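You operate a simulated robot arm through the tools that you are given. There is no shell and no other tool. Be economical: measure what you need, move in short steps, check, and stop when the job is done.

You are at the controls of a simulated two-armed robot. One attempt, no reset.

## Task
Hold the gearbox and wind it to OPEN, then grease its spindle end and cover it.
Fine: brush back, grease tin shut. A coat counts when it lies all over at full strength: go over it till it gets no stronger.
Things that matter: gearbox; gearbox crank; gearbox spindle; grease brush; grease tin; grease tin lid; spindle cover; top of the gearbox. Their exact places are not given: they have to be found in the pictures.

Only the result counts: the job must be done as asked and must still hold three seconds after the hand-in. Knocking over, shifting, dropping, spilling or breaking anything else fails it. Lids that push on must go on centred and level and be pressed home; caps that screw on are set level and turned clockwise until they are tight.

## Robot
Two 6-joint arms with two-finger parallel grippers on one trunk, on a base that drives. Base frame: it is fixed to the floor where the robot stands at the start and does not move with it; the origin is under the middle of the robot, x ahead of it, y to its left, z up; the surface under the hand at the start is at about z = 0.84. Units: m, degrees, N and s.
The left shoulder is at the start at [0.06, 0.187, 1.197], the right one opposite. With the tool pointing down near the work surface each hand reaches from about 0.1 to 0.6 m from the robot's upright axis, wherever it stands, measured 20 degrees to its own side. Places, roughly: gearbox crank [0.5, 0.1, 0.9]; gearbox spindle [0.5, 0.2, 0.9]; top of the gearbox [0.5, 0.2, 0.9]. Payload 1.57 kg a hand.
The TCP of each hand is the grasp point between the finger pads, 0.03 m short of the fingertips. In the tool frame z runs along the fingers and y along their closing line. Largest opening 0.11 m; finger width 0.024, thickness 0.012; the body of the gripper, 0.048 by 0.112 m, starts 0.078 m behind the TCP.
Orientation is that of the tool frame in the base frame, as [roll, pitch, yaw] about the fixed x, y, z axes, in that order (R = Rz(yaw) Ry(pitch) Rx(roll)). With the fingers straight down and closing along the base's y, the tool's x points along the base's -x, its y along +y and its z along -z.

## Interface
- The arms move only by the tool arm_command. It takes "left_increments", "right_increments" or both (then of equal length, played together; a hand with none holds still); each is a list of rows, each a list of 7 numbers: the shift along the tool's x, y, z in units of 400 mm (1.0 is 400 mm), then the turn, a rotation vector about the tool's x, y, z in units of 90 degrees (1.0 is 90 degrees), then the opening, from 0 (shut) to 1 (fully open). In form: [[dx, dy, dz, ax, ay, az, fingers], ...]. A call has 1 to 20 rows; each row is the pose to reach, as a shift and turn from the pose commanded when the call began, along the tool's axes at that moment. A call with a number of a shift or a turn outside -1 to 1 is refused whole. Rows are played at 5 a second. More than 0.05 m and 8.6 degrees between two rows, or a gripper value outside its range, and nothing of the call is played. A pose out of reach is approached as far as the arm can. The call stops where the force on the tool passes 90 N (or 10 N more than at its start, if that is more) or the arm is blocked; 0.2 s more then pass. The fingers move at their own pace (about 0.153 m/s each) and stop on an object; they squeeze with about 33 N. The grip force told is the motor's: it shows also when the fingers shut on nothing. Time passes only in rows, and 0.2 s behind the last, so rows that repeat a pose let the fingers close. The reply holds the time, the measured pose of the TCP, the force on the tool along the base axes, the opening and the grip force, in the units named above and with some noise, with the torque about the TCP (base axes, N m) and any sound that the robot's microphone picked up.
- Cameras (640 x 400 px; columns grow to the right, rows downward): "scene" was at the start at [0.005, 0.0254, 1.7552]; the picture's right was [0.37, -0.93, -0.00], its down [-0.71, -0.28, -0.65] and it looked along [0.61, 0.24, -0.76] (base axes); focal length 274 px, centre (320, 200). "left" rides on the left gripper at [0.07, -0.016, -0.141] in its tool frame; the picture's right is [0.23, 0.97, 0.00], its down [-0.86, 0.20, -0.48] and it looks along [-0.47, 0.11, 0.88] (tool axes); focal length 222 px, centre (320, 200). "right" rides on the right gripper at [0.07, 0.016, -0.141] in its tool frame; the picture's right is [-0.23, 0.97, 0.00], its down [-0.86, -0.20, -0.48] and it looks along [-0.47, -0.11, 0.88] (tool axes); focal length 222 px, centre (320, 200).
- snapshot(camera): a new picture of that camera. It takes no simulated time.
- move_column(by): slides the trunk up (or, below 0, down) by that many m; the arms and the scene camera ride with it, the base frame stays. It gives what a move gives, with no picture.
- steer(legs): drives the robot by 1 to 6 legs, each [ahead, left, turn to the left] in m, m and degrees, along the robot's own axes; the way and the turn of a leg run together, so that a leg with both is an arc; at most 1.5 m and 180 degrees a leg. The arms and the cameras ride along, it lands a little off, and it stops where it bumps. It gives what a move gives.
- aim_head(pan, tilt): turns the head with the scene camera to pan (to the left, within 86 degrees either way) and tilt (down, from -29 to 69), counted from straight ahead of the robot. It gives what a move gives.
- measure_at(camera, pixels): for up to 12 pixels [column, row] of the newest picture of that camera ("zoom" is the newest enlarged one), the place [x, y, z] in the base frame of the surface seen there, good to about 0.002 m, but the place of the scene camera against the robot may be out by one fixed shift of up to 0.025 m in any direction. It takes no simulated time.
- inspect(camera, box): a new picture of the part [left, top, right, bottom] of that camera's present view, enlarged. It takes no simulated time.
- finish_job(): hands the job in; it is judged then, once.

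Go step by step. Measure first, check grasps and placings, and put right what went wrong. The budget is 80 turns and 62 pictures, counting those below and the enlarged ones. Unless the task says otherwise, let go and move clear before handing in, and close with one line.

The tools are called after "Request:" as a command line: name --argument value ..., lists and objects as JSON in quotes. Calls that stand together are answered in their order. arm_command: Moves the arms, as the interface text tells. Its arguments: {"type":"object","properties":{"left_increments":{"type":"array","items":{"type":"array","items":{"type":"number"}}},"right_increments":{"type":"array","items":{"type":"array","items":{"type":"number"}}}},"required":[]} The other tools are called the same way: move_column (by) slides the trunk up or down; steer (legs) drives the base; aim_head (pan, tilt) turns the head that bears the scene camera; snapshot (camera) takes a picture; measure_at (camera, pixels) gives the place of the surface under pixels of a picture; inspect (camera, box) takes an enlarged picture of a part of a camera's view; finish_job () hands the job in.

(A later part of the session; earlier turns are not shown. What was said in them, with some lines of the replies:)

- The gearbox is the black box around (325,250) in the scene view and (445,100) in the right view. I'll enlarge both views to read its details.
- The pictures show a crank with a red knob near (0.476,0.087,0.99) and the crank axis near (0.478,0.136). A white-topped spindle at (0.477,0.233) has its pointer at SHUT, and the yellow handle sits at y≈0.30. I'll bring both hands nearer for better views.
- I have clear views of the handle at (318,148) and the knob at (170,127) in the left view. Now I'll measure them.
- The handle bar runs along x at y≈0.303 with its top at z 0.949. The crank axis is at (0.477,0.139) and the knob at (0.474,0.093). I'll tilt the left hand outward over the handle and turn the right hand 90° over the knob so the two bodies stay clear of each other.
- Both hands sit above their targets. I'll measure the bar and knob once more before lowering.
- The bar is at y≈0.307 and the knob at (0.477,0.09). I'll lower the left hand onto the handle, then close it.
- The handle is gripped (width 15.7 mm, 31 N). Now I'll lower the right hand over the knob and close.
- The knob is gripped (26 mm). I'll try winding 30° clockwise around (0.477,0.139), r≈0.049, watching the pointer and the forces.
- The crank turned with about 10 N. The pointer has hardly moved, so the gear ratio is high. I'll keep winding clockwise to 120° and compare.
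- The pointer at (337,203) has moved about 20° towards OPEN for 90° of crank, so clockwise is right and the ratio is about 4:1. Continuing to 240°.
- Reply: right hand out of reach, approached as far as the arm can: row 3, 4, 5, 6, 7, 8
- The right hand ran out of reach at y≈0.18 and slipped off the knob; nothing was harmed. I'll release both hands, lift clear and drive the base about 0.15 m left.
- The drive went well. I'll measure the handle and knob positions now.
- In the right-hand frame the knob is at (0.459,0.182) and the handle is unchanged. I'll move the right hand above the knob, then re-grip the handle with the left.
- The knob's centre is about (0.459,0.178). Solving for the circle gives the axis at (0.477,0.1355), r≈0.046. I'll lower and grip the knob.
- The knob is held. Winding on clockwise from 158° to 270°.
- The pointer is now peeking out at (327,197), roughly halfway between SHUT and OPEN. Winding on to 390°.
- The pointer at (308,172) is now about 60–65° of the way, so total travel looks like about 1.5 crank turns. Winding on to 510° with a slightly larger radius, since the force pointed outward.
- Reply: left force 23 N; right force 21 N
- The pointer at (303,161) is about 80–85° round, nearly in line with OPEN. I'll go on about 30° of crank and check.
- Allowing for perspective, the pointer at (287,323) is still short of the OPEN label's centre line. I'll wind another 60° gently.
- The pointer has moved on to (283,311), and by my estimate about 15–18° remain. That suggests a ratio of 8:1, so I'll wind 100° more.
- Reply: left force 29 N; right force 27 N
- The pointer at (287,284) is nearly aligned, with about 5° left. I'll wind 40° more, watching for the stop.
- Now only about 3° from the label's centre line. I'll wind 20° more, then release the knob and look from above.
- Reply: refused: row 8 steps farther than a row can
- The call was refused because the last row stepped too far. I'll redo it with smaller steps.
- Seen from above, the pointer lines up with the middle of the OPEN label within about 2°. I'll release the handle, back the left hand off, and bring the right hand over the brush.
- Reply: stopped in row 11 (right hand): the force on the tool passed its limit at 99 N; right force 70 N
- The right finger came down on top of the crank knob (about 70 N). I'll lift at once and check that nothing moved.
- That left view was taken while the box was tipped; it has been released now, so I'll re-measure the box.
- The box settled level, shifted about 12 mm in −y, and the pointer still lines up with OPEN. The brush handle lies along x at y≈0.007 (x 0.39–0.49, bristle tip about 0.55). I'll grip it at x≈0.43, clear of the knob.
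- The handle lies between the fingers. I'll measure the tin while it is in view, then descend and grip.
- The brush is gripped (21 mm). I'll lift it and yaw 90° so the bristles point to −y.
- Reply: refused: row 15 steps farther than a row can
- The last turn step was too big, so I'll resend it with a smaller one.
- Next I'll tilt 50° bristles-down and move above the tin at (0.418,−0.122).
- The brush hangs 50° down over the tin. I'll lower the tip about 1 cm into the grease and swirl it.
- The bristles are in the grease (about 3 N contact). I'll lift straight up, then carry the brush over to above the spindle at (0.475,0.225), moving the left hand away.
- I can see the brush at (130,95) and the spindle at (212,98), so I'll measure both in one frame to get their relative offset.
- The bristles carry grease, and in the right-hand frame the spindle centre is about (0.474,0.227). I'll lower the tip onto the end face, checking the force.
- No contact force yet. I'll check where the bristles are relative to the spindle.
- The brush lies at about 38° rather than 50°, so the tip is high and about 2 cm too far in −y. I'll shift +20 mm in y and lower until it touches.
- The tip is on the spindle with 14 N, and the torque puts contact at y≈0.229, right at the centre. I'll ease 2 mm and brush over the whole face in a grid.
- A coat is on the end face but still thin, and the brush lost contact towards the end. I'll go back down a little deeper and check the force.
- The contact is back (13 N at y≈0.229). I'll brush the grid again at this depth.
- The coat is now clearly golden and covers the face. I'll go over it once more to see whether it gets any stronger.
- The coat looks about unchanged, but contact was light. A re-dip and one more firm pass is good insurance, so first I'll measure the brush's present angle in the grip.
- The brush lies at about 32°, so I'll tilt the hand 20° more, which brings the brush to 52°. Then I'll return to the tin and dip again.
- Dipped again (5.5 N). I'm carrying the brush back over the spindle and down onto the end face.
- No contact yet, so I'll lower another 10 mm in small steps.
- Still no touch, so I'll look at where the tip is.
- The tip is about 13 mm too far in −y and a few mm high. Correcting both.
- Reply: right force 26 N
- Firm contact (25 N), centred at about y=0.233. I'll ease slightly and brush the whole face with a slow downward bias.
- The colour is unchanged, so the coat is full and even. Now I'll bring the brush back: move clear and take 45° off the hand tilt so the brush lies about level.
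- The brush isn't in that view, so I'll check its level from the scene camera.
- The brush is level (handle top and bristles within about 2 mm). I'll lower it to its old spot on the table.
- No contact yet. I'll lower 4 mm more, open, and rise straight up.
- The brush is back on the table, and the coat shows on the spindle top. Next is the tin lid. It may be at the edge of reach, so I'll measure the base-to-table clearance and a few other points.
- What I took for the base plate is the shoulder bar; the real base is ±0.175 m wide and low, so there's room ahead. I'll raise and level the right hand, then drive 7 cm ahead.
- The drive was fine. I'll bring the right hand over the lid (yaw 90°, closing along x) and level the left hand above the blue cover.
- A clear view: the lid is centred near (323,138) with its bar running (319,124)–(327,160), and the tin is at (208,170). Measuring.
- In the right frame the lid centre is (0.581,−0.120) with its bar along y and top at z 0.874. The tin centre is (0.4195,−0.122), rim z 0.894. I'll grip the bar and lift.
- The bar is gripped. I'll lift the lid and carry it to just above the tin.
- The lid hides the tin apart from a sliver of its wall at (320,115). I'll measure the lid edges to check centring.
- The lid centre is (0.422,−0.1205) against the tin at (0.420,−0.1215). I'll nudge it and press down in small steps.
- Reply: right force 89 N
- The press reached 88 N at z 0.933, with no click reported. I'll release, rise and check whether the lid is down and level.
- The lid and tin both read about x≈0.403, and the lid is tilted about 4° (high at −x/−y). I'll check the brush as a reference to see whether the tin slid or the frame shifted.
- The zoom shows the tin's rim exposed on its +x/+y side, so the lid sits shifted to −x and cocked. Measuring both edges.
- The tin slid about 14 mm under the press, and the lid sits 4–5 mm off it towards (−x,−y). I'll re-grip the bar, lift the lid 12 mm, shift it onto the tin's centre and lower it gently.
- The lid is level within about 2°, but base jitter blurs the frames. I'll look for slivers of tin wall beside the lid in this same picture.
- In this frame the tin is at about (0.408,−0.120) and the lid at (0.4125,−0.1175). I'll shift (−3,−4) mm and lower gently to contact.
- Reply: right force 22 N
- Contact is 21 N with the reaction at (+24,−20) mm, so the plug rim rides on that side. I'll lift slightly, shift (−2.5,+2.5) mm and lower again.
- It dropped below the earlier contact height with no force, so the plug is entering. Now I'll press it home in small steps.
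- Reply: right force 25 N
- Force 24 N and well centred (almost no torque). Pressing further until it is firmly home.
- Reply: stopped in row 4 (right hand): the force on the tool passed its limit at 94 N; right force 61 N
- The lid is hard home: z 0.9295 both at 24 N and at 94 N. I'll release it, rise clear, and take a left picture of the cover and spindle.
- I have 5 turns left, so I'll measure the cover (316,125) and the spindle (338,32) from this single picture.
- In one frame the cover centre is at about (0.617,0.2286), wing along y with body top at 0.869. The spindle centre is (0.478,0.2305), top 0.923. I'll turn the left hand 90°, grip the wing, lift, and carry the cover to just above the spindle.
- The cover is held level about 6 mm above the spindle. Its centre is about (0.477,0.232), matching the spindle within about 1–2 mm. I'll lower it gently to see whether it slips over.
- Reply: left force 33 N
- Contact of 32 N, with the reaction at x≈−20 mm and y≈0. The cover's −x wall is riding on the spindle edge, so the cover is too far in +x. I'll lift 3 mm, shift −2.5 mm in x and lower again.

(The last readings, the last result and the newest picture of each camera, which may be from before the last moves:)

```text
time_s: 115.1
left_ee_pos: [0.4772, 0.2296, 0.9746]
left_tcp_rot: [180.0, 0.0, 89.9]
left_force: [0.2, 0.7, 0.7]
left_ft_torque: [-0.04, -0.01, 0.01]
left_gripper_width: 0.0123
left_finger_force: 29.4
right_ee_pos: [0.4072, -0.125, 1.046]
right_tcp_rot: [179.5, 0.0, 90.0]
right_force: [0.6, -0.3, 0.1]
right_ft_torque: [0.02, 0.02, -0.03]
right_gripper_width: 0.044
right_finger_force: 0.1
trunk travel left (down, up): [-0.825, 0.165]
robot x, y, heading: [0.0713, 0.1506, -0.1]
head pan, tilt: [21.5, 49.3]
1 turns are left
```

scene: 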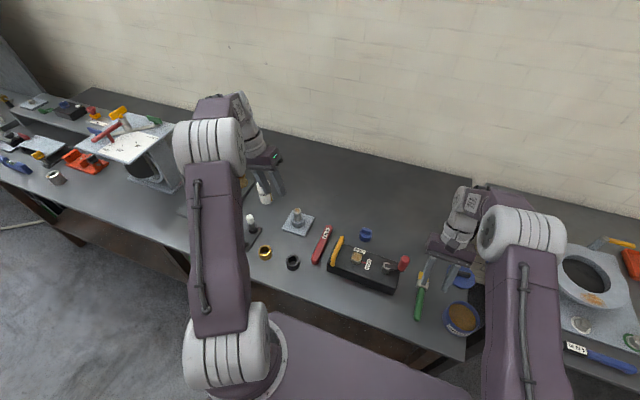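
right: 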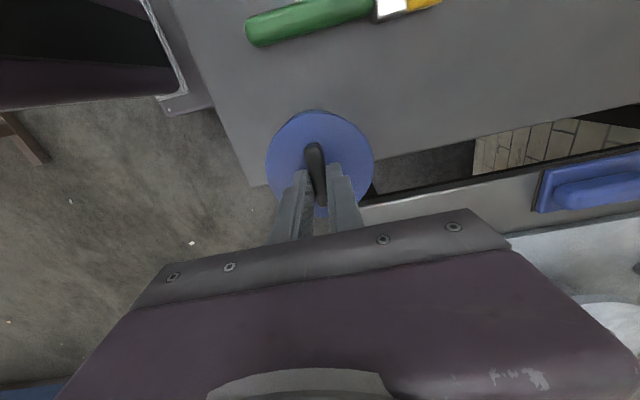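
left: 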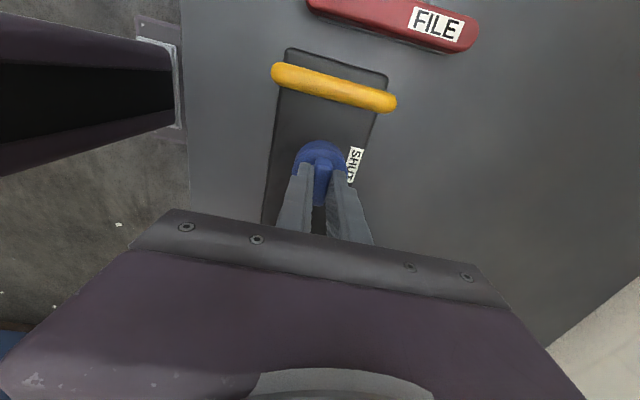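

The cover now slips over the spindle with no force (z 0.975, already below the old contact). I'll press it home until it blocks, release, rise clear and hand in.

Request:
arm_command --left_increments '[[0, 0, 0.005, 0, 0, 0, 0], [0, 0, 0.01, 0, 0, 0, 0], [0, 0, 0.015, 0, 0, 0, 0], [0, 0, 0.02, 0, 0, 0, 0], [0, 0, 0.0231, 0, 0, 0, 0], [0, 0, 0.0262, 0, 0, 0, 0], [0, 0, 0.0294, 0, 0, 0, 0], [0, 0, 0.0325, 0, 0, 0, 0], [0, 0, 0.0356, 0, 0, 0, 0], [0, 0, 0.0387, 0, 0, 0, 0], [0, 0, 0.0419, 0, 0, 0, 0], [0, 0, 0.045, 0, 0, 0, 0], [0, 0, 0.0481, 0, 0, 0, 0], [0, 0, 0.0512, 0, 0, 0, 0], [0, 0, 0.0544, 0, 0, 0, 0], [0, 0, 0.0575, 0, 0, 0, 0], [0, 0, 0.0606, 0, 0, 0, 0], [0, 0, 0.0637, 0, 0, 0, 0], [0, 0, 0.0669, 0, 0, 0, 0], [0, 0, 0.07, 0, 0, 0, 0]]'

Request:
arm_command --left_increments '[[0, 0, 0, 0, 0, 0, 0.2], [0, 0, 0, 0, 0, 0, 0.35], [0, 0, 0, 0, 0, 0, 0.35], [0, 0, -0.08, 0, 0, 0, 0.35], [0, 0, -0.18, 0, 0, 0, 0.35], [0, 0, -0.28, 0, 0, 0, 0.35], [0, 0, -0.38, 0, 0, 0, 0.35]]'

Request:
finish_job

```text
time_s: 118.8
left_ee_pos: [0.4762, 0.2306, 0.9576]
left_tcp_rot: [179.1, 0.0, 90.0]
left_force: [-10.3, 7.2, 53.7]
left_ft_torque: [0.41, 1.12, -0.09]
left_gripper_width: 0.0128
left_finger_force: 29.6
right_ee_pos: [0.4009, -0.1241, 1.0473]
right_tcp_rot: [179.3, 0.0, 90.0]
right_force: [0.1, -0.1, -0.9]
right_ft_torque: [0.01, -0.03, 0.02]
right_gripper_width: 0.0439
right_finger_force: 0.1
trunk travel left (down, up): [-0.825, 0.165]
robot x, y, heading: [0.0673, 0.1493, -0.3]
head pan, tilt: [21.5, 49.3]
stopped in row 18 (left hand): the force on the tool passed its limit at 92 N (the readings are from after the stop); the commanded pose is now the measured one
```

```text
time_s: 120.4
left_ee_pos: [0.4773, 0.2315, 1.1062]
left_tcp_rot: [179.4, 0.0, 90.0]
left_force: [0.6, -0.4, -0.3]
left_ft_torque: [0.01, -0.02, 0.02]
left_gripper_width: 0.0385
left_finger_force: 0.0
right_ee_pos: [0.4063, -0.1224, 1.0457]
right_tcp_rot: [179.4, 0.1, 90.0]
right_force: [0.4, -0.5, 0.2]
right_ft_torque: [0.02, -0.01, 0.0]
right_gripper_width: 0.044
right_finger_force: 0.0
trunk travel left (down, up): [-0.825, 0.165]
robot x, y, heading: [0.0707, 0.1473, -0.0]
head pan, tilt: [21.5, 49.3]
```

```text
The job is handed in.
```

I handed the job in with the gearbox wound to OPEN, the spindle end greased and covered, the brush back and the tin shut. The tin slid about 14 mm on my first lid press, and the gearbox shifted about 12 mm when a finger landed on the crank knob. The final seating of the lid and the cover is judged from force readings only, as no pictures were left to check them.
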